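You operate a simulated robot arm through the tools that you are given. There is no shell and no other tool.

Carry out the task below with a simulated robot arm. There is one attempt and no reset: what you move stays moved.

## Task
Top up the wash tank with all the jug's water and run one wash on the crusted seal.
Fine: the jug goes back, lid shut, one press of the wash button, wait for the lamp. Set down upright: water jug.

Only the result counts: the job must be done as asked and must still hold three seconds after the hand-in. Knocking over, shifting, dropping, spilling or breaking anything else fails it. Lids that push on must go on centred and level and be pressed home; caps that screw on are set level and turned clockwise until they are tight.

## Robot
A 7-joint arm with a two-finger parallel gripper, fixed in place. Base frame: the origin is on the floor under the middle of its stand, x ahead of it, y to its left, z up; the work surface is at about z = 85. Units: cm, degrees, N and s.
With the tool pointing down near the work surface it reaches from about 24 to 68 cm from the base axis. Its first joint turns from -66.0 to 66.0 degrees. Payload 2.4 kg.
The tool frame sits at the grasp point between the pads (the TCP): z along the fingers, y along the line on which they close. The tips reach 3 cm beyond it. Largest opening 9.4 cm; finger width 2.8, thickness 1; the body of the gripper, 5 by 9.6 cm, starts 5.5 cm behind the TCP.
Orientation is that of the tool frame in the base frame, as a unit quaternion [w, x, y, z]. With the fingers straight down and closing along the base's y, the tool's x points along the base's -x, its y along +y and its z along -z.

## Interface
- The arm moves only by the tool send_rows. Its argument "rows" is a list of rows, each an object (a shift or turn left out is 0, a gripper value left out holds the last) with "travel": the shift along the tool's x, y, z in cm, a list of three; "dr": the turn, a rotation vector about the tool's x, y, z in degrees, a list of three; "hand": the finger opening in cm, from 0 to 9.4. In form: [{"travel": [x, y, z], "dr": [rx, ry, rz], "hand": hand}, ...]. A call has 1 to 20 rows; each row is the pose to reach, as a shift and turn from the pose commanded when the call began, along the tool's axes at that moment. Each row takes 0.2 s and may step no farther than 5 cm and 8.6 degrees from the row before; otherwise, or with a gripper value out of range, the whole call is refused. Where a pose cannot be reached the arm comes as near as it can. A force on the tool above 40 N (or 10 N above the force at the start of the call, whichever is more), or a blocked arm, ends the call early, and 0.2 s more pass. Each finger travels about 15.3 cm/s and halts on what it meets, pressing with about 29 N; the grip force reading is that of the motor and also rises with nothing between the fingers. The clock runs only during rows and for 0.2 s after the last one: add rows that repeat a pose to give the fingers time. The reply holds the time, the measured pose of the TCP, the force on the tool along the base axes, the opening and the grip force, in the units named above and with some noise, with the torque about the TCP (base axes, N m) and any sound that the robot's microphone picked up, and new pictures: "pictures" is both (left out), scene, wrist or none.
- Cameras (640 x 400 px; columns grow to the right, rows downward): "scene" is fixed at [4.96, 48.6, 144.61]; the picture's right is [-0.63, -0.78, 0.00], its down [-0.45, 0.36, -0.82] and it looks along [0.63, -0.52, -0.58] (base axes); focal length 340 px, centre (320, 200). "wrist" rides on the gripper at [7.6, 1.4, -10.2] in the tool frame; the picture's right is [-0.18, 0.98, 0.00], its down [-0.75, -0.14, -0.64] and it looks along [-0.63, -0.12, 0.77] (tool axes); focal length 243 px, centre (320, 200). There is no depth. A picture from a camera that has moved, and an enlarged one, comes with that camera's place and axes in the base frame and with its lens.
- zoom(camera, box): a new picture of the part [left, top, right, bottom] of that camera's present view, enlarged. The clock stands still meanwhile.
- hand_in(): hands the job in; it is judged then, once.

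Nothing tells you positions but the pictures and the camera data. Unless the task says otherwise, let go and move clear before handing in.

The tools are called by a JSON object that holds its "method" and its "body". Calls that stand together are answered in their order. send_rows: Moves the arm, as the interface text tells. Its arguments: {"type":"object","properties":{"rows":{"type":"array","items":{"type":"object","properties":{"travel":{"type":"array","items":{"type":"number"}},"dr":{"type":"array","items":{"type":"number"}},"hand":{"type":"number"}}}},"pictures":{"type":"string","enum":["both","scene","wrist","none"]}},"required":["rows"]} The other tools are called the same way: zoom (camera, box) takes an enlarged picture of a part of a camera's view; hand_in () hands the job in.

At the start:

```text
t: 0.0
tool_pos: [35.14, 12.02, 123.01]
orientation: [0.0, 0.0, 1.0, 0.0]
ft_force: [-0.2, 0.6, 0.5]
torque: [-0.02, 0.03, -0.03]
gripper_width: 9.4
finger_force: 0.1
```

scene: 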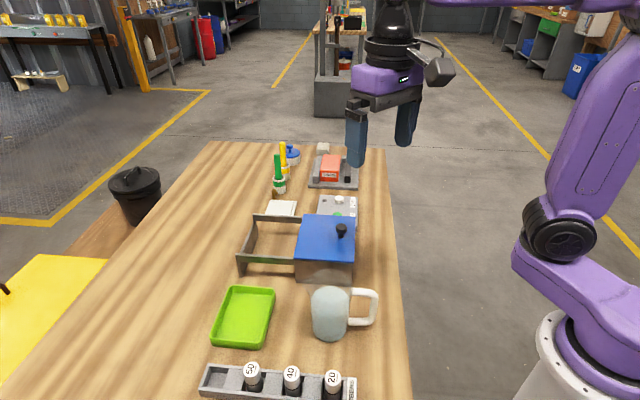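
wrist: 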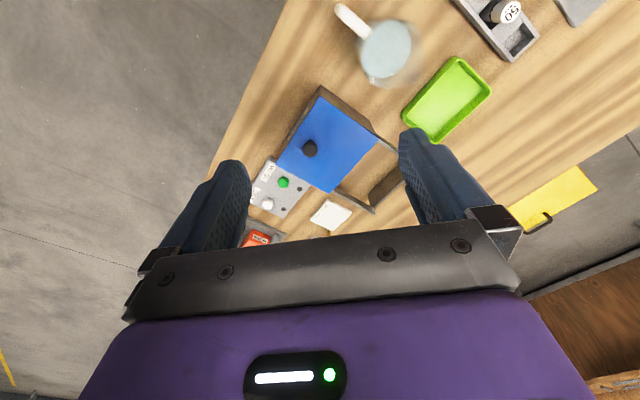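

I see a work bench with a jug (pale, with handle), a blue-lidded box with a sliding frame (probably the wash tank), a control panel with a green button, and other items. First I will look closer at the pictures before moving.

{"method": "zoom", "body": {"camera": "scene", "box": [220, 180, 400, 350]}}

{"method": "zoom", "body": {"camera": "scene", "box": [240, 130, 380, 220]}}

{"method": "zoom", "body": {"camera": "wrist", "box": [220, 0, 500, 250]}}

{"method": "zoom", "body": {"camera": "scene", "box": [190, 270, 400, 400]}}

```text
2.35 times, centred on (310, 265) of scene
camera zoom: at [4.96, 48.6, 144.61], right [-0.63, -0.78, 0.0], down [-0.45, 0.36, -0.82], along [0.63, -0.52, -0.58], focal length 799 px, centre (344, 47)
```

zoom: 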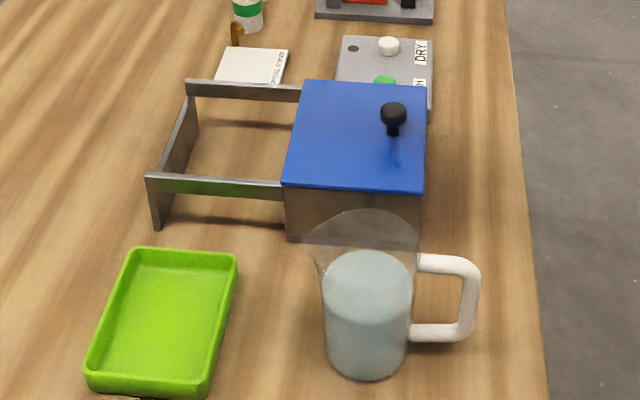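

```text
4.44 times, centred on (310, 175) of scene
camera zoom: at [4.96, 48.6, 144.61], right [-0.63, -0.78, 0.0], down [-0.45, 0.36, -0.82], along [0.63, -0.52, -0.58], focal length 1510 px, centre (364, 311)
```

zoom: 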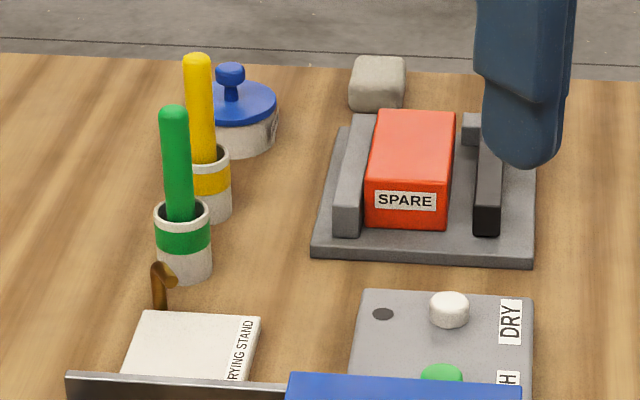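

```text
1.60 times, centred on (360, 125) of wrist
camera zoom: at [27.61, 13.56, 133.1], right [0.18, 0.98, 0.0], down [0.75, -0.14, 0.64], along [0.63, -0.12, -0.77], focal length 388 px, centre (256, 320)
```

zoom: 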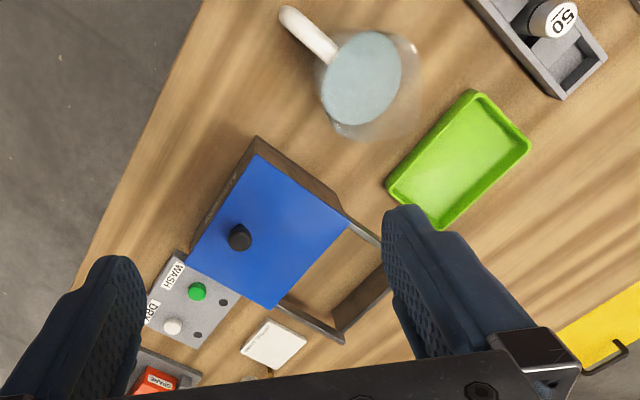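

```text
3.05 times, centred on (295, 335) of scene
camera zoom: at [4.96, 48.6, 144.61], right [-0.63, -0.78, 0.0], down [-0.45, 0.36, -0.82], along [0.63, -0.52, -0.58], focal length 1035 px, centre (396, -211)
```

zoom: 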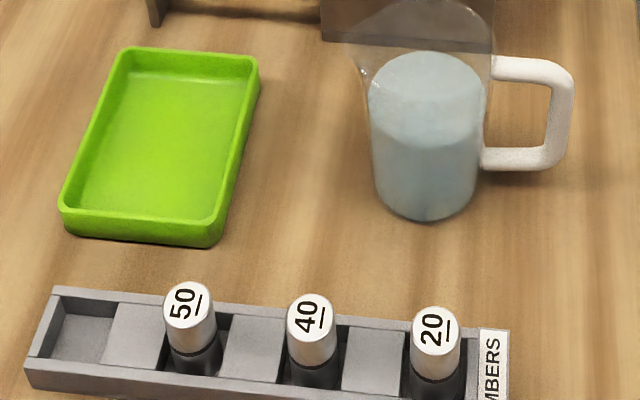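

The bench lies about 45° to the base: jug near (34, 22), tank with the blue lid around (49, 10), with side rails on its left, control box beyond it. I don't know yet where the crusted seal is, so I move the wrist camera to look around before touching anything.

{"method": "send_rows", "body": {"rows": [{"travel": [-4, -3, -1]}, {"travel": [-8, -6, -2]}, {"travel": [-12, -9, -3]}, {"travel": [-12, -9, -3]}], "pictures": "both"}}

```text
refused: row 1 steps farther than a row can; nothing moved
```

The step was slightly too long; I repeat it with smaller steps, still only to look around.

{"method": "send_rows", "body": {"rows": [{"travel": [-3.5, -2.6, -0.8]}, {"travel": [-7, -5.2, -1.6]}, {"travel": [-10.5, -7.8, -2.4]}, {"travel": [-12, -9, -3]}, {"travel": [-12, -9, -3]}], "pictures": "both"}}

```text
t: 1.2
tool_pos: [47.23, 3.1, 126.14]
orientation: [0.0, 0.001, 1.0, 0.0]
ft_force: [-0.2, -0.3, 0.2]
torque: [0.0, -0.01, 0.01]
gripper_width: 9.38
finger_force: 0.2
camera wrist: at [39.66, 4.56, 136.22], right [0.18, 0.98, 0.0], down [0.75, -0.14, 0.64], along [0.63, -0.12, -0.77], focal length 243 px, centre (320, 200)
```

scene: 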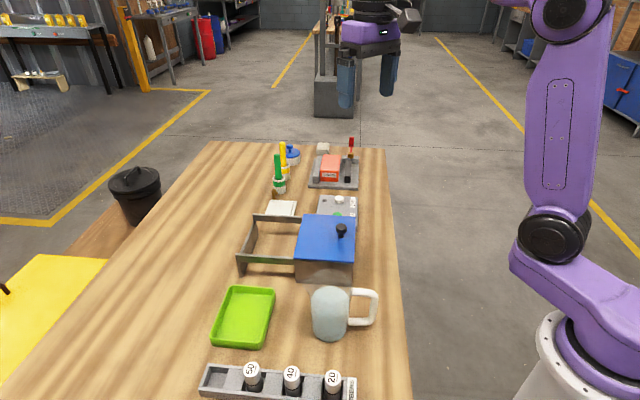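
wrist: 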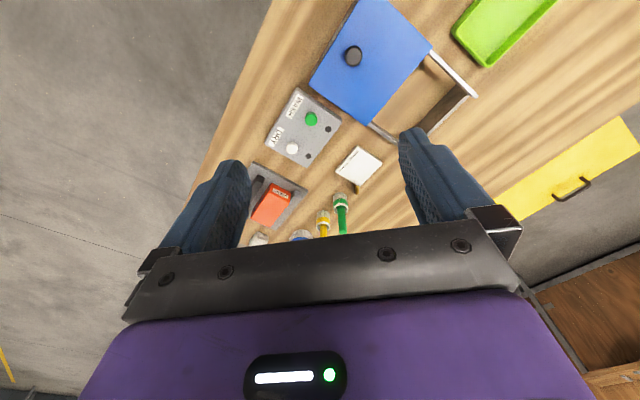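

{"method": "zoom", "body": {"camera": "wrist", "box": [230, 0, 490, 240]}}

{"method": "zoom", "body": {"camera": "scene", "box": [300, 130, 370, 220]}}

{"method": "zoom", "body": {"camera": "scene", "box": [230, 195, 370, 295]}}

{"method": "zoom", "body": {"camera": "scene", "box": [250, 130, 310, 220]}}

```text
1.67 times, centred on (360, 120) of wrist
camera zoom: at [39.66, 4.56, 136.22], right [0.18, 0.98, 0.0], down [0.75, -0.14, 0.64], along [0.63, -0.12, -0.77], focal length 404 px, centre (253, 333)
```

zoom: 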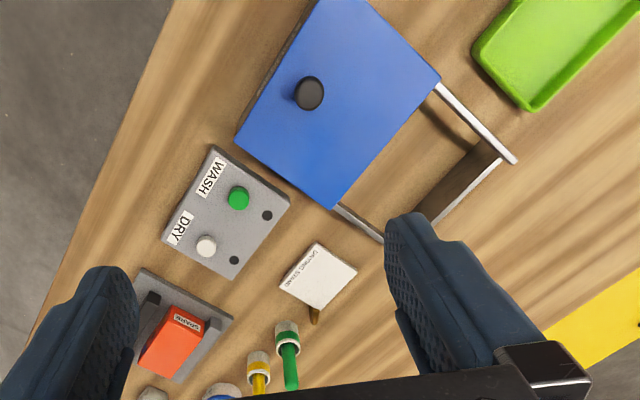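

```text
4.44 times, centred on (335, 175) of scene
camera zoom: at [4.96, 48.6, 144.61], right [-0.63, -0.78, 0.0], down [-0.45, 0.36, -0.82], along [0.63, -0.52, -0.58], focal length 1510 px, centre (253, 311)
```

zoom: 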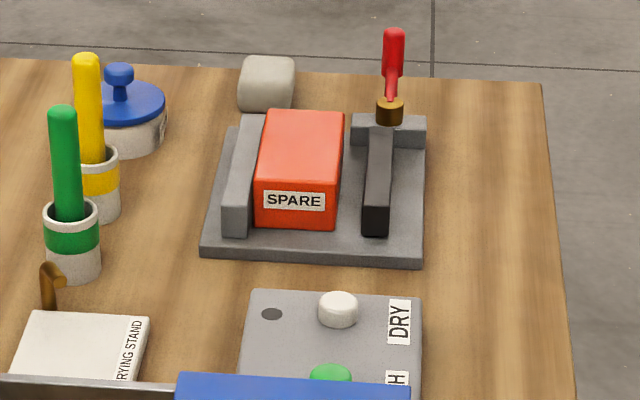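

```text
4.00 times, centred on (300, 245) of scene
camera zoom: at [4.96, 48.6, 144.61], right [-0.63, -0.78, 0.0], down [-0.45, 0.36, -0.82], along [0.63, -0.52, -0.58], focal length 1359 px, centre (400, 20)
```

zoom: 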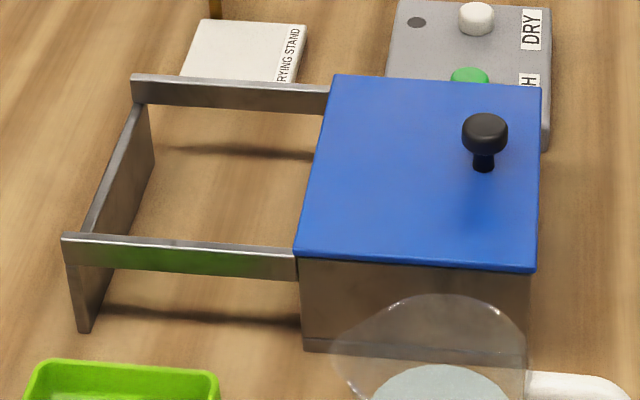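

```text
4.44 times, centred on (280, 175) of scene
camera zoom: at [4.96, 48.6, 144.61], right [-0.63, -0.78, 0.0], down [-0.45, 0.36, -0.82], along [0.63, -0.52, -0.58], focal length 1510 px, centre (498, 311)
```

zoom: 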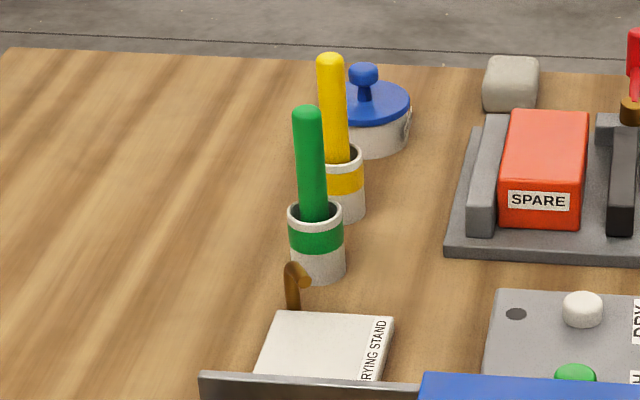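

The knob of the lid is near (46.8, 8.0), its top at about z = 95.6. I need to learn whether the lid slides on the rails or swings, so I look closer at the edge where rails and lid meet.

{"method": "zoom", "body": {"camera": "scene", "box": [270, 205, 360, 290]}}

{"method": "zoom", "body": {"camera": "scene", "box": [230, 205, 310, 285]}}

{"method": "zoom", "body": {"camera": "wrist", "box": [300, 0, 480, 140]}}

{"method": "zoom", "body": {"camera": "wrist", "box": [250, 70, 390, 170]}}

```text
4.71 times, centred on (315, 248) of scene
camera zoom: at [4.96, 48.6, 144.61], right [-0.63, -0.78, 0.0], down [-0.45, 0.36, -0.82], along [0.63, -0.52, -0.58], focal length 1598 px, centre (344, -24)
```

zoom: 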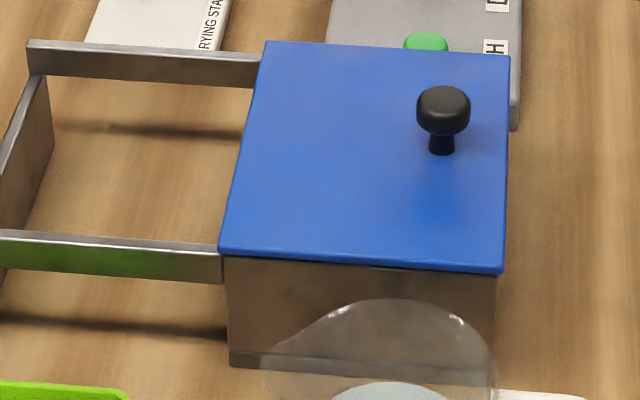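

```text
5.00 times, centred on (270, 245) of scene
camera zoom: at [4.96, 48.6, 144.61], right [-0.63, -0.78, 0.0], down [-0.45, 0.36, -0.82], along [0.63, -0.52, -0.58], focal length 1698 px, centre (570, -25)
```

zoom: 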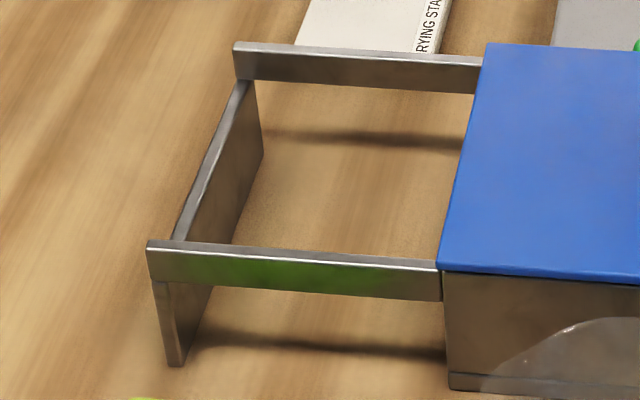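

```text
2.86 times, centred on (390, 70) of wrist
camera zoom: at [39.66, 4.56, 136.22], right [0.18, 0.98, 0.0], down [0.75, -0.14, 0.64], along [0.63, -0.12, -0.77], focal length 693 px, centre (120, 571)
```

zoom: 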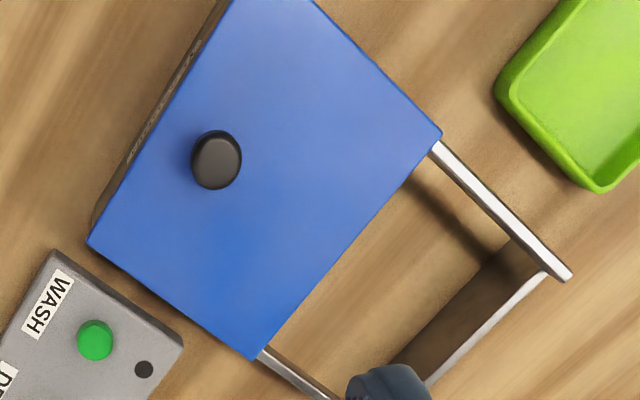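

```text
4.00 times, centred on (320, 120) of wrist
camera zoom: at [39.66, 4.56, 136.22], right [0.18, 0.98, 0.0], down [0.75, -0.14, 0.64], along [0.63, -0.12, -0.77], focal length 970 px, centre (320, 520)
```

zoom: 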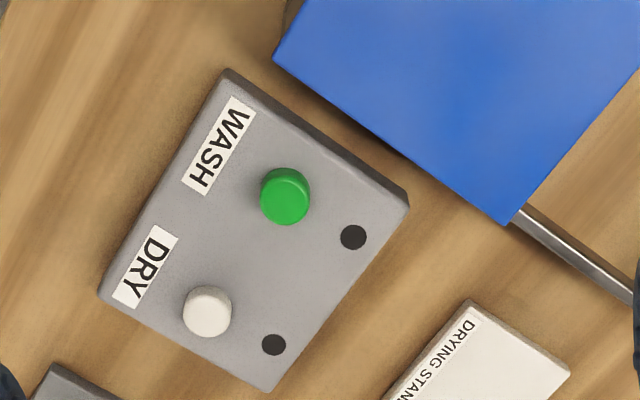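

The lid looks like a sliding one whose rails carry it to the left (+x+y direction), and the knob sits nearest the right edge. I turn the gripper 45° so it closes along the slide direction and come down above the knob for a closer look.

{"method": "send_rows", "body": {"rows": [{"travel": [0.1, 0.8, 3.5], "dr": [0, 0, 7.5]}, {"travel": [0.15, 1.6, 7], "dr": [0, 0, 15]}, {"travel": [0.2, 2.4, 10.5], "dr": [0, 0, 22.5]}, {"travel": [0.3, 3.2, 14], "dr": [0, 0, 30]}, {"travel": [0.4, 4.0, 17.5], "dr": [0, 0, 37.5]}, {"travel": [0.43, 4.9, 21], "dr": [0, 0, 45]}, {"travel": [0.43, 4.9, 21], "dr": [0, 0, 45]}], "pictures": "both"}}

```text
t: 2.8
tool_pos: [46.96, 8.09, 104.68]
orientation: [0.0, 0.383, 0.924, 0.001]
ft_force: [-0.5, 0.3, 0.5]
torque: [0.01, 0.01, 0.01]
gripper_width: 9.42
finger_force: 0.2
camera wrist: at [42.54, 14.58, 114.84], right [0.83, 0.56, 0.0], down [0.43, -0.63, 0.64], along [0.36, -0.53, -0.77], focal length 243 px, centre (320, 200)
```

scene: 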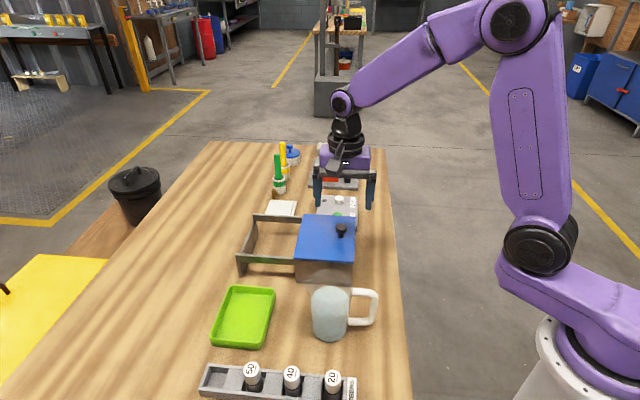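
wrist: 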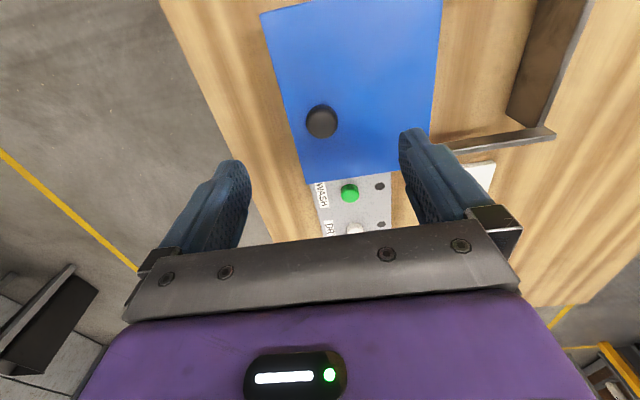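

The knob is right under the tool, at about (46.9, 8.2). I lower to the knob with the fingers part-closed and look again.

{"method": "send_rows", "body": {"rows": [{"travel": [0, 0.05, 2.5], "hand": 6}, {"travel": [0, 0.1, 5.0], "hand": 5}, {"travel": [0, 0.1, 7.0], "hand": 5}, {"travel": [0, 0.1, 8.0], "hand": 5}, {"travel": [0, 0.1, 8.3], "hand": 5}], "pictures": "both"}}

```text
t: 4.0
tool_pos: [46.67, 8.13, 96.56]
orientation: [0.0, 0.382, 0.924, -0.001]
ft_force: [-0.5, -0.6, -0.3]
torque: [0.02, 0.0, -0.02]
gripper_width: 5.02
finger_force: 0.0
camera wrist: at [42.47, 14.51, 106.68], right [0.83, 0.56, 0.0], down [0.43, -0.63, 0.64], along [0.36, -0.53, -0.77], focal length 243 px, centre (320, 200)
```

scene: 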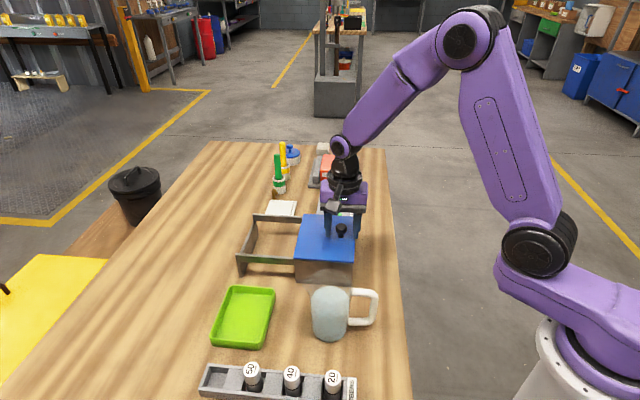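
wrist: 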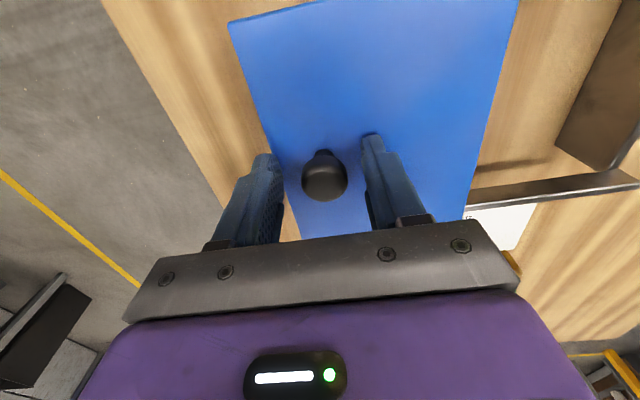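

The knob sits between the fingers, nearly centred. I close on it.

{"method": "send_rows", "body": {"rows": [{"travel": [0, 0, 0], "hand": 3.2}, {"travel": [0, 0, 0], "hand": 2.6}, {"travel": [0, 0, 0], "hand": 2.2}, {"travel": [0, 0, 0], "hand": 2.0}], "pictures": "wrist"}}

```text
t: 5.0
tool_pos: [46.86, 8.19, 96.49]
orientation: [0.001, 0.383, 0.924, 0.001]
ft_force: [7.6, 8.6, -2.9]
torque: [-0.03, -0.15, 0.03]
gripper_width: 2.66
finger_force: 5.6
camera wrist: at [42.52, 14.6, 106.72], right [0.82, 0.57, 0.0], down [0.43, -0.63, 0.64], along [0.37, -0.53, -0.77], focal length 243 px, centre (320, 200)
```

wrist: 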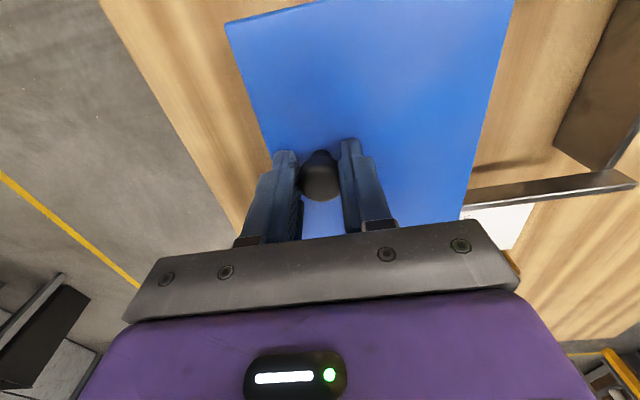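

The fingers hold the knob with a sideways reaction of about 11 N toward +e2, so the knob lies a hair further that way. I try a small slide along +e2 (tool +y) and watch the force.

{"method": "send_rows", "body": {"rows": [{"travel": [0, 0.15, 0], "hand": 1.8}, {"travel": [0, 0.3, 0]}, {"travel": [0, 0.5, 0]}, {"travel": [0, 0.7, 0]}], "pictures": "both"}}

```text
t: 6.0
tool_pos: [47.28, 8.56, 96.59]
orientation: [0.0, 0.384, 0.924, 0.0]
ft_force: [1.3, -2.2, -2.0]
torque: [0.31, 0.74, 0.06]
gripper_width: 2.49
finger_force: 45.1
camera wrist: at [42.94, 14.97, 106.74], right [0.83, 0.56, 0.0], down [0.43, -0.63, 0.64], along [0.36, -0.53, -0.77], focal length 243 px, centre (320, 200)
```

scene: 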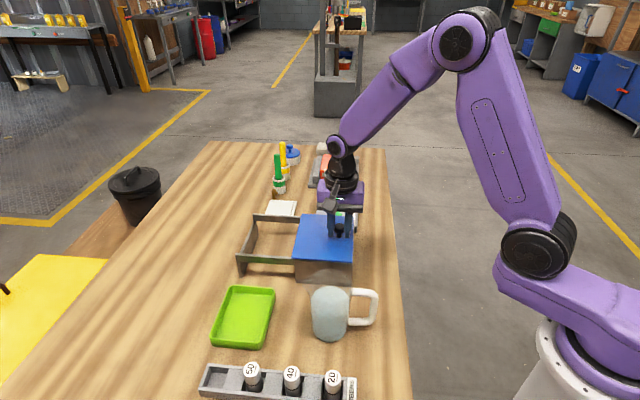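
wrist: 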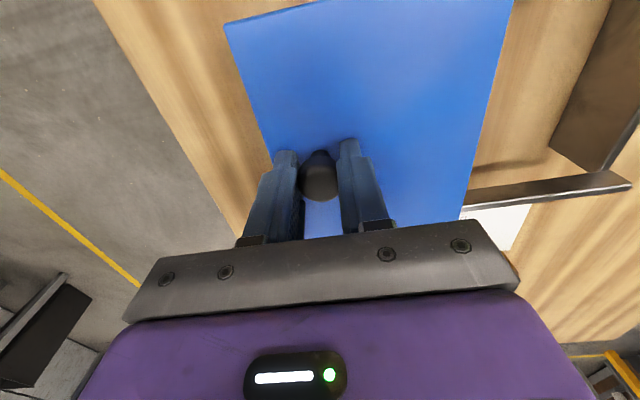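

The lid moved freely with the tool; it is a sliding lid. I keep sliding it onto the rails.

{"method": "send_rows", "body": {"rows": [{"travel": [0, 0.6, 0]}, {"travel": [0, 1.3, 0]}, {"travel": [0, 2.0, 0]}, {"travel": [0, 2.7, 0]}, {"travel": [0, 3.4, 0]}, {"travel": [0, 4.1, 0]}, {"travel": [0, 4.8, 0]}, {"travel": [0, 5.4, 0]}, {"travel": [0, 6.0, 0]}], "pictures": "both"}}

```text
t: 8.0
tool_pos: [51.45, 12.72, 96.51]
orientation: [-0.001, 0.383, 0.924, 0.0]
ft_force: [-0.8, -0.5, -22.7]
torque: [0.01, 0.04, 0.09]
gripper_width: 2.5
finger_force: 45.1
camera wrist: at [47.19, 19.23, 106.75], right [0.83, 0.56, 0.0], down [0.43, -0.63, 0.64], along [0.36, -0.53, -0.77], focal length 243 px, centre (320, 200)
```

scene: 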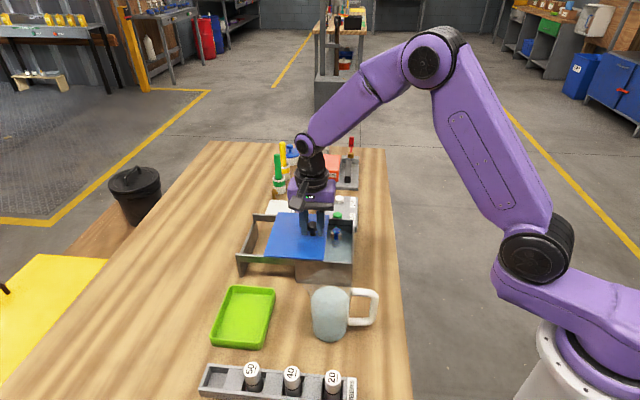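
wrist: 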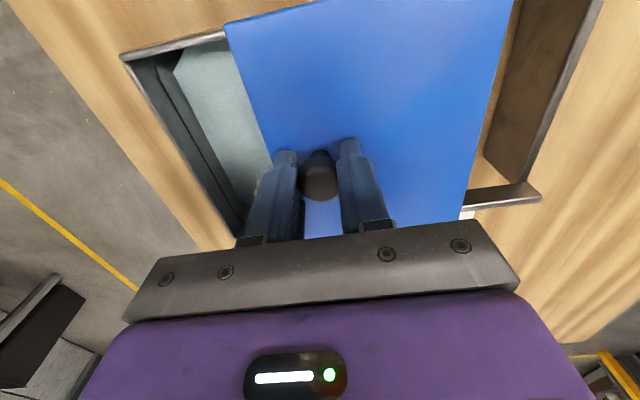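

The tank is opening and water is visible inside; the tool is being pulled down by about 23 N, so I lower it by a millimetre or two while continuing the slide.

{"method": "send_rows", "body": {"rows": [{"travel": [0, 0, 0.1]}, {"travel": [0, 0.1, 0.15]}], "pictures": "none"}}

```text
t: 8.6
tool_pos: [51.68, 13.04, 96.69]
orientation: [0.001, 0.383, 0.924, 0.001]
ft_force: [-2.5, 1.3, -1.2]
torque: [0.5, 0.64, -0.13]
gripper_width: 2.48
finger_force: 45.0
```

The force is gone. I slide it on to about 12 cm total.

{"method": "send_rows", "body": {"rows": [{"travel": [0, 0.7, 0]}, {"travel": [0, 1.4, 0]}, {"travel": [0, 2.1, 0.02]}, {"travel": [0, 2.8, 0.04]}, {"travel": [0, 3.5, 0.06]}, {"travel": [0, 4.1, 0.08]}, {"travel": [0, 4.6, 0.08]}], "pictures": "both"}}

```text
t: 10.2
tool_pos: [54.81, 16.23, 96.62]
orientation: [0.001, 0.382, 0.924, 0.002]
ft_force: [-8.8, 7.8, 32.6]
torque: [0.2, 0.22, 0.03]
gripper_width: 2.5
finger_force: 44.6
camera wrist: at [50.54, 22.62, 106.73], right [0.82, 0.57, 0.0], down [0.43, -0.63, 0.64], along [0.37, -0.53, -0.77], focal length 243 px, centre (320, 200)
```

scene: 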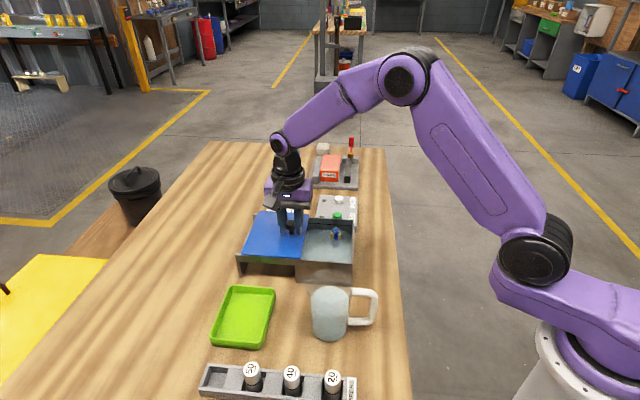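
wrist: 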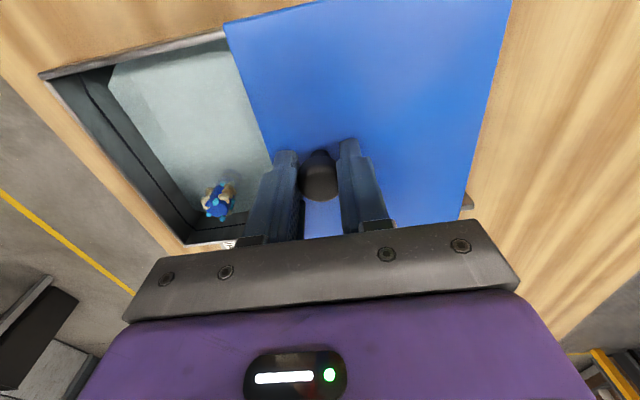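

The crusted seal (blue with brown crust) is already inside the tank, so no loading is needed. The lid is open by about 11.3 cm; I relieve the vertical force and let go of the knob.

{"method": "send_rows", "body": {"rows": [{"travel": [0.0, 0, -0.08]}, {"travel": [0.0, 0, -0.12]}], "pictures": "none"}}

```text
t: 10.8
tool_pos: [54.66, 16.06, 96.62]
orientation: [0.001, 0.383, 0.924, 0.001]
ft_force: [-7.2, 8.9, 25.4]
torque: [-0.14, -0.34, -0.05]
gripper_width: 2.51
finger_force: 45.7
```

{"method": "send_rows", "body": {"rows": [{"travel": [0.05, 0, -0.08]}, {"travel": [0.1, 0, -0.12]}], "pictures": "none"}}

```text
t: 11.4
tool_pos: [54.69, 16.09, 96.44]
orientation: [-0.001, 0.384, 0.923, -0.001]
ft_force: [-3.0, 3.4, 12.3]
torque: [-0.08, -0.19, 0.13]
gripper_width: 2.5
finger_force: 45.1
```

The forces are small enough now; I open the fingers and rise straight up, then view the open tank.

{"method": "send_rows", "body": {"rows": [{"travel": [0.03, 0, -0.05], "hand": 2.7}, {"travel": [0.03, 0, -0.08], "hand": 4.5}, {"travel": [0.03, 0, -0.1], "hand": 6}, {"travel": [0, 0, -3], "hand": 6}, {"travel": [0, 0, -7], "hand": 9.4}, {"travel": [0, 0, -11], "hand": 9.4}, {"travel": [0, 0, -15], "hand": 9.4}, {"travel": [0, 0, -15], "hand": 9.4}], "pictures": "both"}}

```text
t: 13.2
tool_pos: [54.92, 16.05, 111.78]
orientation: [0.0, 0.383, 0.924, 0.0]
ft_force: [0.2, -0.4, 0.3]
torque: [-0.02, -0.03, -0.01]
gripper_width: 9.4
finger_force: 0.1
camera wrist: at [50.63, 22.51, 121.8], right [0.83, 0.56, 0.0], down [0.43, -0.63, 0.64], along [0.36, -0.53, -0.77], focal length 243 px, centre (320, 200)
```

scene: 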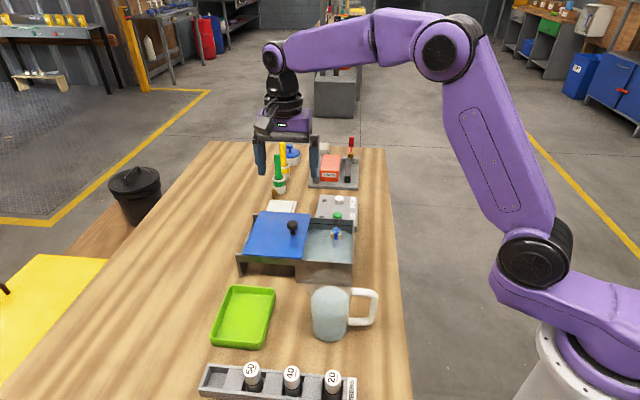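
wrist: 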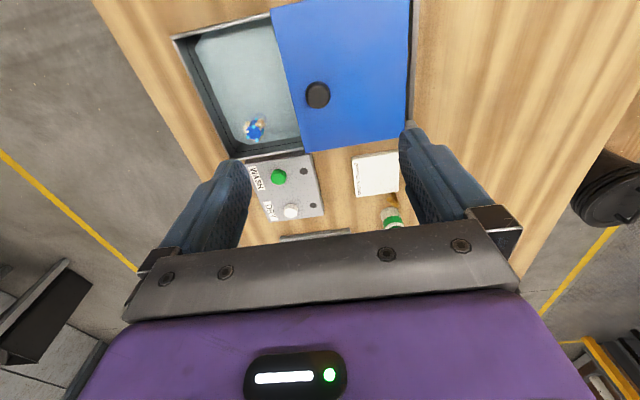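

{"method": "zoom", "body": {"camera": "wrist", "box": [160, 0, 420, 170]}}

{"method": "zoom", "body": {"camera": "scene", "box": [230, 195, 370, 295]}}

{"method": "zoom", "body": {"camera": "scene", "box": [295, 270, 395, 350]}}

```text
2.35 times, centred on (290, 85) of wrist
camera zoom: at [50.63, 22.51, 121.8], right [0.83, 0.56, 0.0], down [0.43, -0.63, 0.64], along [0.36, -0.53, -0.77], focal length 571 px, centre (391, 471)
```

zoom: 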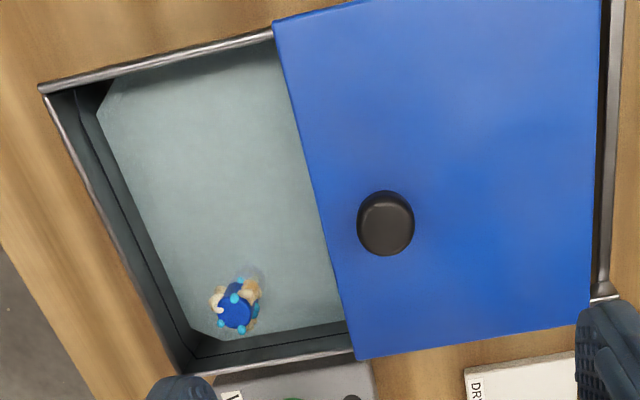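

```text
4.00 times, centred on (300, 245) of scene
camera zoom: at [4.96, 48.6, 144.61], right [-0.63, -0.78, 0.0], down [-0.45, 0.36, -0.82], along [0.63, -0.52, -0.58], focal length 1359 px, centre (400, 20)
```

zoom: 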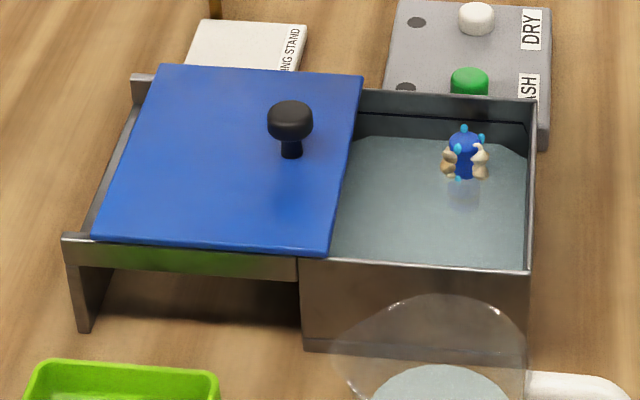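

```text
5.00 times, centred on (345, 310) of scene
camera zoom: at [4.96, 48.6, 144.61], right [-0.63, -0.78, 0.0], down [-0.45, 0.36, -0.82], along [0.63, -0.52, -0.58], focal length 1698 px, centre (195, -350)
```

zoom: 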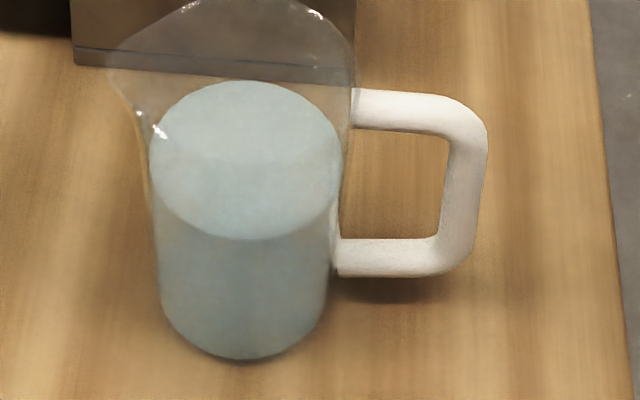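

The tank stands open with the seal standing in its far right corner, and the jug's spout points left (+e2) with its handle toward the robot. I plan to grip the jug body from the near side with a nearly horizontal hand (one finger through the handle), so I first test in free air whether the arm can reach that pose and roll for pouring.

{"method": "send_rows", "body": {"rows": [{"travel": [2.4, -0.8, -0.8], "dr": [0, 0, -8.2]}, {"travel": [4.8, -1.6, -1.5], "dr": [0, 0, -16.4]}, {"travel": [7.2, -2.5, -2.3], "dr": [0, 0, -24.6]}, {"travel": [9.6, -3.3, -3], "dr": [0, 0, -32.8]}, {"travel": [12, -4.1, -3.8], "dr": [0, 0, -41]}, {"travel": [14.4, -5, -4.5], "dr": [0, 0, -49.2]}, {"travel": [16.8, -5.8, -5.3], "dr": [0, 0, -57.4]}, {"travel": [19.2, -6.6, -6], "dr": [0, 0, -65.6]}, {"travel": [21.6, -7.5, -6.8], "dr": [0, 0, -73.8]}, {"travel": [24, -8.3, -7.5], "dr": [0, 0, -82]}, {"travel": [26.1, -9.1, -8.2], "dr": [0, 0, -90]}, {"travel": [26.1, -9.1, -8.2], "dr": [0, 0, -90]}], "pictures": "both"}}

```text
t: 15.8
tool_pos: [29.93, 28.34, 119.77]
orientation: [-0.001, -0.384, 0.923, 0.0]
ft_force: [-0.1, 0.3, 0.0]
torque: [-0.01, 0.01, -0.01]
gripper_width: 9.4
finger_force: 0.0
camera wrist: at [23.6, 23.97, 129.96], right [-0.57, 0.82, 0.0], down [0.63, 0.43, 0.64], along [0.53, 0.36, -0.77], focal length 243 px, centre (320, 200)
```

scene: 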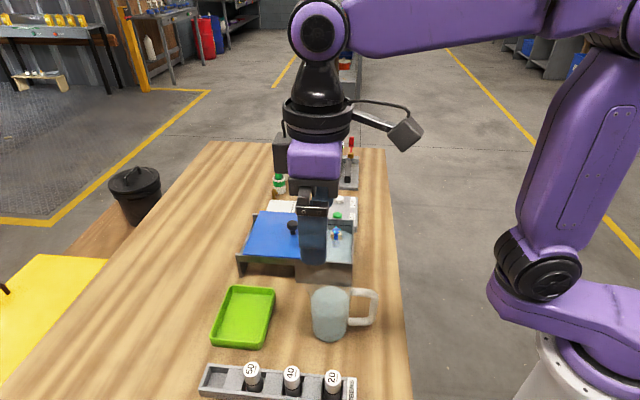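
wrist: 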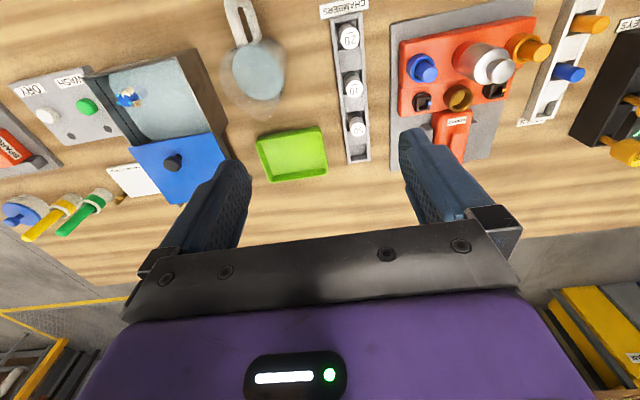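

There is a further red valve board beyond the vial rack ("CHAMBERS") on the side I want to come from. I zoom in to get heights and positions.

{"method": "zoom", "body": {"camera": "wrist", "box": [210, 0, 370, 190]}}

{"method": "zoom", "body": {"camera": "wrist", "box": [320, 0, 640, 180]}}

{"method": "zoom", "body": {"camera": "wrist", "box": [0, 40, 240, 240]}}

```text
2.11 times, centred on (290, 95) of wrist
camera zoom: at [23.6, 23.97, 129.96], right [-0.57, 0.82, 0.0], down [0.63, 0.43, 0.64], along [0.53, 0.36, -0.77], focal length 511 px, centre (383, 421)
```

zoom: 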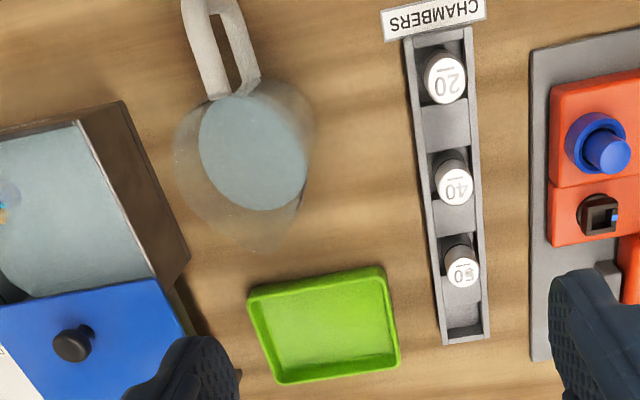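

```text
2.00 times, centred on (480, 90) of wrist
camera zoom: at [23.6, 23.97, 129.96], right [-0.57, 0.82, 0.0], down [0.63, 0.43, 0.64], along [0.53, 0.36, -0.77], focal length 485 px, centre (0, 420)
```

zoom: 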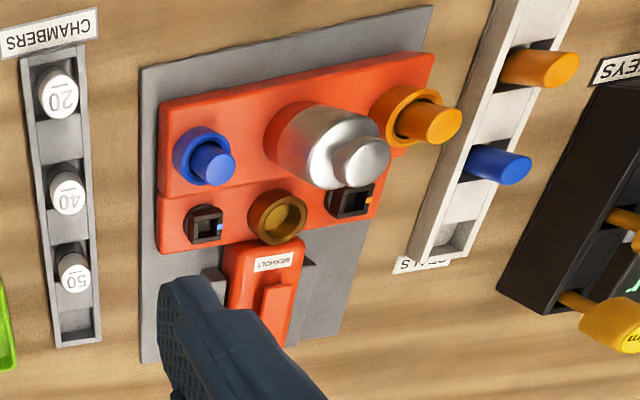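

```text
2.00 times, centred on (120, 140) of wrist
camera zoom: at [23.6, 23.97, 129.96], right [-0.57, 0.82, 0.0], down [0.63, 0.43, 0.64], along [0.53, 0.36, -0.77], focal length 485 px, centre (720, 320)
```

zoom: 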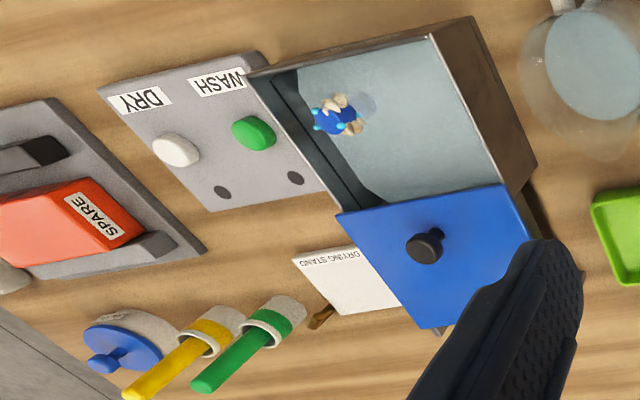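

Vial tops are at about z = 91.6, the red board lies further behind. The jug is at about (34.6, 21.6). I continue the free-air test: yaw another 90° so the camera side ends up on top.

{"method": "send_rows", "body": {"rows": [{"dr": [0, 0, -8.2]}, {"dr": [0, 0, -16.4]}, {"dr": [0, 0, -24.6]}, {"dr": [0, 0, -32.8]}, {"dr": [0, 0, -41]}, {"dr": [0, 0, -49.2]}, {"dr": [0, 0, -57.4]}, {"dr": [0, 0, -65.6]}, {"dr": [0, 0, -73.8]}, {"dr": [0, 0, -82]}, {"dr": [0, 0, -90]}, {"dr": [0, 0, -90]}], "pictures": "both"}}

```text
t: 18.4
tool_pos: [29.92, 28.27, 119.75]
orientation: [0.0, 0.924, -0.383, 0.0]
ft_force: [-0.2, 0.0, 0.2]
torque: [-0.03, -0.01, 0.01]
gripper_width: 9.4
finger_force: 0.1
camera wrist: at [34.36, 21.87, 129.99], right [-0.82, -0.57, 0.0], down [-0.43, 0.63, 0.64], along [-0.36, 0.53, -0.77], focal length 243 px, centre (320, 200)
```

scene: 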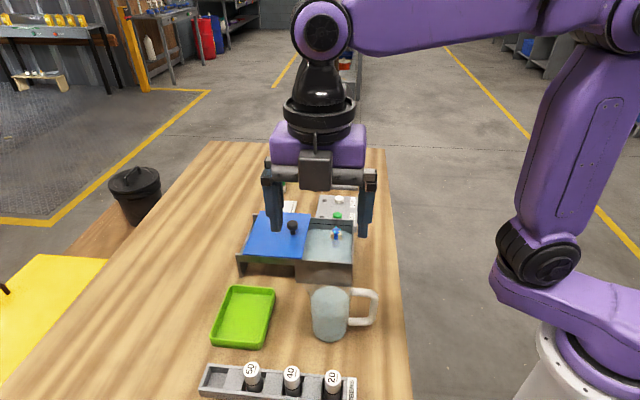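
wrist: 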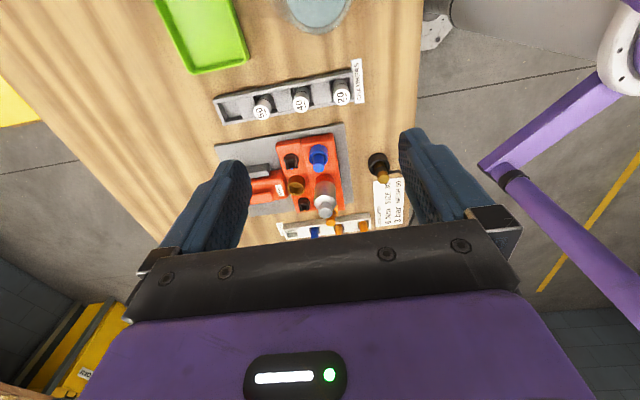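

The arm reached that yaw exactly. There is a note card on the bench; I read it, then test the tilt toward horizontal.

{"method": "zoom", "body": {"camera": "wrist", "box": [350, 140, 430, 240]}}

{"method": "zoom", "body": {"camera": "wrist", "box": [200, 60, 440, 240]}}

{"method": "send_rows", "body": {"rows": [{"travel": [0, 0, 0], "dr": [0, 8, 0]}, {"travel": [-1, 0, 0], "dr": [0, 16, 0]}, {"travel": [-2, 0, 0], "dr": [0, 24, 0]}, {"travel": [-3, 0, 0], "dr": [0, 32, 0]}, {"travel": [-4, 0, 0], "dr": [0, 40, 0]}, {"travel": [-5, 0, 0], "dr": [0, 48, 0]}, {"travel": [-5, 0, 0], "dr": [0, 56, 0]}, {"travel": [-5, 0, 0], "dr": [0, 64, 0]}, {"travel": [-5, 0, 0], "dr": [0, 70, 0]}, {"travel": [-5, 0, 0], "dr": [0, 70, 0]}], "pictures": "both"}}

```text
4.00 times, centred on (390, 190) of wrist
camera zoom: at [34.36, 21.87, 129.99], right [-0.82, -0.57, 0.0], down [-0.43, 0.63, 0.64], along [-0.36, 0.53, -0.77], focal length 970 px, centre (40, 240)
```

zoom: 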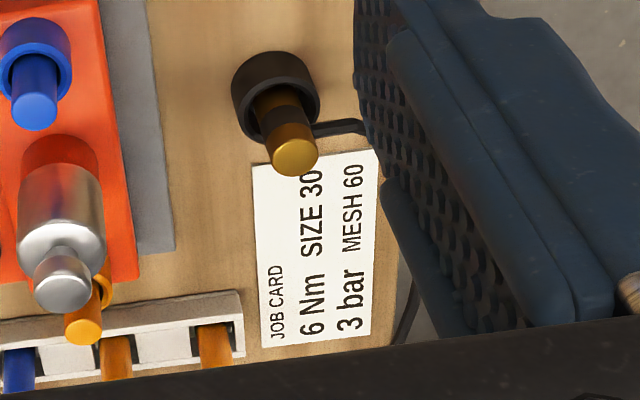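

```text
2.22 times, centred on (320, 150) of wrist
camera zoom: at [34.36, 21.87, 129.99], right [-0.82, -0.57, 0.0], down [-0.43, 0.63, 0.64], along [-0.36, 0.53, -0.77], focal length 539 px, centre (320, 311)
```

zoom: 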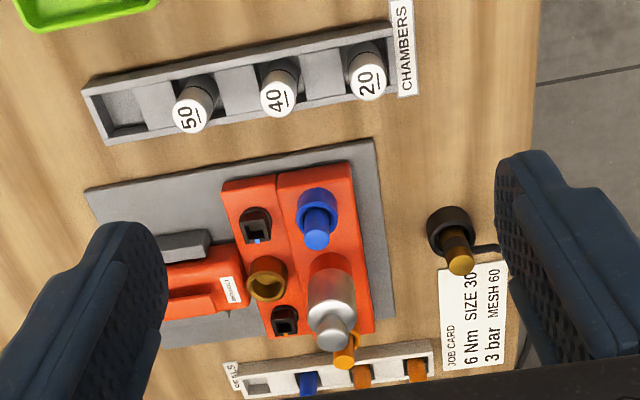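

```text
t: 20.6
tool_pos: [26.34, 31.73, 119.83]
orientation: [0.22, 0.756, -0.313, 0.531]
ft_force: [-0.7, 0.4, 0.3]
torque: [0.02, 0.03, -0.05]
gripper_width: 9.38
finger_force: 0.0
camera wrist: at [20.46, 35.77, 130.34], right [-0.74, -0.65, -0.17], down [-0.51, 0.71, -0.49], along [0.44, -0.27, -0.85], focal length 243 px, centre (320, 200)
```

scene: 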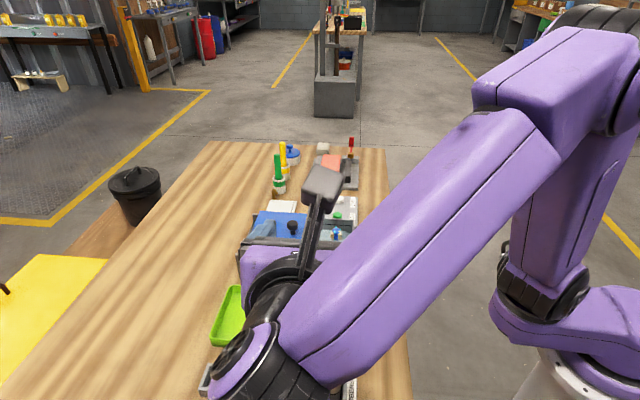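
wrist: 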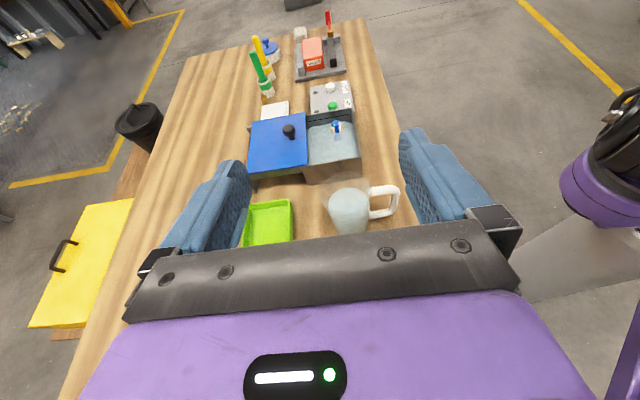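

The arm reaches the near-horizontal pose easily. Next I test, still empty-handed and high, the pour position over the tank and the pour roll of about 110°.

{"method": "send_rows", "body": {"rows": [{"travel": [0.8, 0.9, 4.3]}, {"travel": [1.6, 1.8, 8.6]}, {"travel": [2.4, 2.7, 12.9]}, {"travel": [3.2, 3.6, 17.2]}, {"travel": [4.0, 4.5, 21.5]}, {"travel": [4.8, 5.4, 25.8]}, {"travel": [5.4, 6.0, 29.7]}, {"travel": [5.4, 6.0, 29.7]}], "pictures": "scene"}}

{"method": "send_rows", "body": {"rows": [{"dr": [-2.7, 0, -7.5]}, {"dr": [-5.5, 0, -15]}, {"dr": [-8.2, 0, -22.6]}, {"dr": [-10.9, 0, -30.1]}, {"dr": [-13.7, 0, -37.6]}, {"dr": [-16.4, 0, -45.1]}, {"dr": [-19.2, 0, -52.6]}, {"dr": [-21.9, 0, -60.2]}, {"dr": [-24.6, 0, -67.7]}, {"dr": [-27.4, 0, -75.2]}, {"dr": [-30.1, 0, -82.7]}, {"dr": [-32.8, 0, -90.2]}, {"dr": [-35.6, 0, -97.7]}, {"dr": [-38.3, 0, -105.2]}, {"dr": [-38.3, 0, -105.2]}], "pictures": "both"}}

```text
t: 22.4
tool_pos: [43.08, 6.43, 114.82]
orientation: [0.22, 0.757, -0.314, 0.529]
ft_force: [1.1, -0.3, 0.2]
torque: [0.0, 0.04, 0.02]
gripper_width: 9.4
finger_force: 0.1
```

scene: 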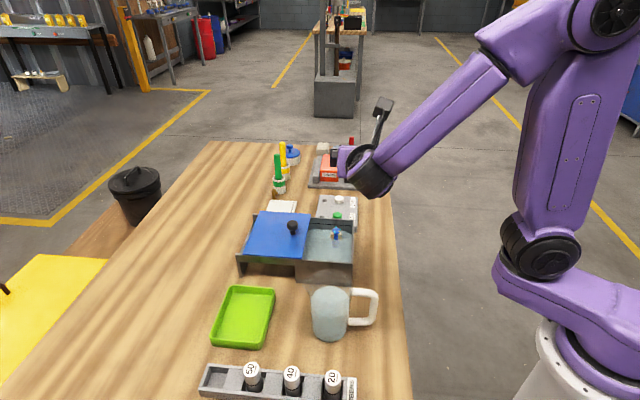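

```text
t: 25.6
tool_pos: [43.26, 6.5, 114.84]
orientation: [0.75, 0.605, 0.264, 0.035]
ft_force: [0.4, 0.0, 0.8]
torque: [0.01, 0.02, -0.02]
gripper_width: 9.41
finger_force: 0.0
camera wrist: at [45.62, 18.83, 111.99], right [0.1, 0.19, 0.98], down [-0.97, 0.25, 0.05], along [-0.24, -0.95, 0.21], focal length 243 px, centre (320, 200)
```

scene: 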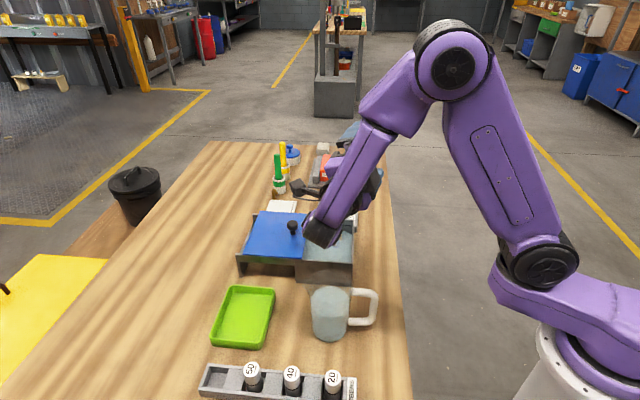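
wrist: 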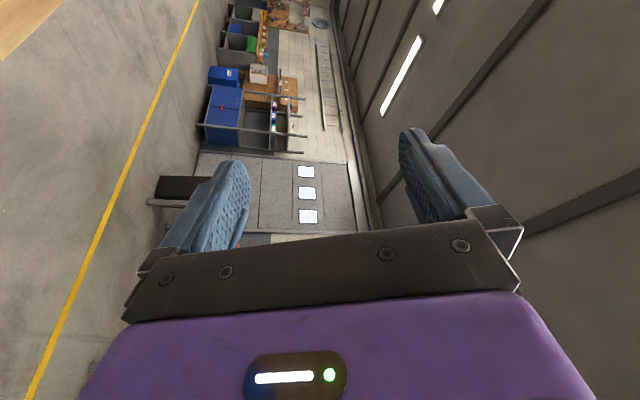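

The whole pour roll (112°) works in free air. I roll back and move to the pre-grasp position behind the jug, still high.

{"method": "send_rows", "body": {"rows": [{"dr": [2.7, 0, 7.5]}, {"dr": [5.5, 0, 15]}, {"dr": [8.2, 0, 22.6]}, {"dr": [10.9, 0, 30.1]}, {"dr": [13.7, 0, 37.6]}, {"dr": [16.4, 0, 45.1]}, {"dr": [19.2, 0, 52.6]}, {"dr": [21.9, 0, 60.2]}, {"dr": [24.6, 0, 67.7]}, {"dr": [27.4, 0, 75.2]}, {"dr": [30.1, 0, 82.7]}, {"dr": [32.8, 0, 90.2]}, {"dr": [35.6, 0, 97.7]}, {"dr": [38.3, 0, 105.2]}, {"dr": [38.3, 0, 105.2]}], "pictures": "none"}}

{"method": "send_rows", "body": {"rows": [{"travel": [-0.8, -0.9, -4.3]}, {"travel": [-1.6, -1.8, -8.6]}, {"travel": [-2.4, -2.7, -12.9]}, {"travel": [-3.2, -3.6, -17.2]}, {"travel": [-4.0, -4.5, -21.5]}, {"travel": [-4.8, -5.4, -25.8]}, {"travel": [-5.4, -6.0, -29.7]}, {"travel": [-5.4, -6.0, -29.7]}], "pictures": "wrist"}}

```text
t: 28.8
tool_pos: [43.13, 6.63, 114.8]
orientation: [0.218, 0.757, -0.314, 0.53]
ft_force: [0.4, 0.4, -0.1]
torque: [0.0, -0.01, 0.0]
gripper_width: 9.4
finger_force: 0.0
```

```text
t: 30.6
tool_pos: [26.18, 31.78, 120.2]
orientation: [0.219, 0.757, -0.313, 0.53]
ft_force: [-0.7, 0.0, 0.3]
torque: [0.01, -0.01, 0.0]
gripper_width: 9.38
finger_force: 0.0
camera wrist: at [20.32, 35.81, 130.67], right [-0.74, -0.65, -0.17], down [-0.51, 0.71, -0.49], along [0.44, -0.27, -0.86], focal length 243 px, centre (320, 200)
```

wrist: 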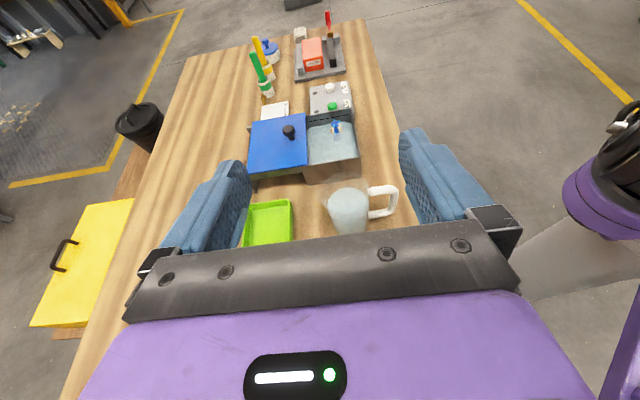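

{"method": "zoom", "body": {"camera": "wrist", "box": [300, 160, 420, 240]}}

{"method": "zoom", "body": {"camera": "scene", "box": [180, 180, 420, 400]}}

```text
5.00 times, centred on (360, 200) of wrist
camera zoom: at [20.32, 35.81, 130.67], right [-0.74, -0.65, -0.17], down [-0.51, 0.71, -0.49], along [0.44, -0.27, -0.86], focal length 1213 px, centre (120, 200)
```

zoom: 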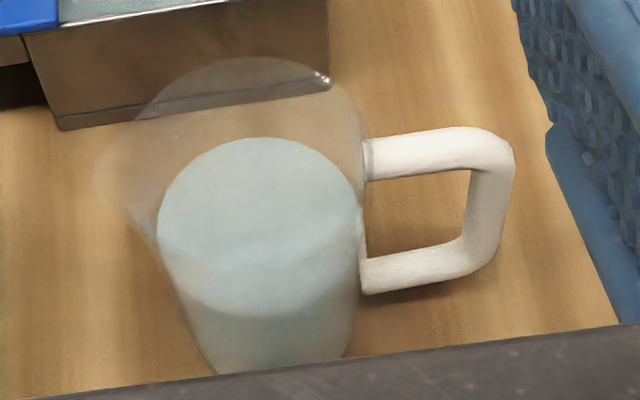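

```text
1.82 times, centred on (300, 290) of scene
camera zoom: at [4.96, 48.6, 144.61], right [-0.63, -0.78, 0.0], down [-0.45, 0.36, -0.82], along [0.63, -0.52, -0.58], focal length 618 px, centre (356, 36)
```

zoom: 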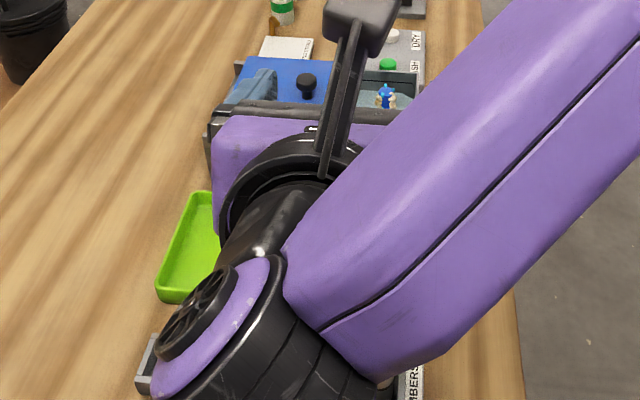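

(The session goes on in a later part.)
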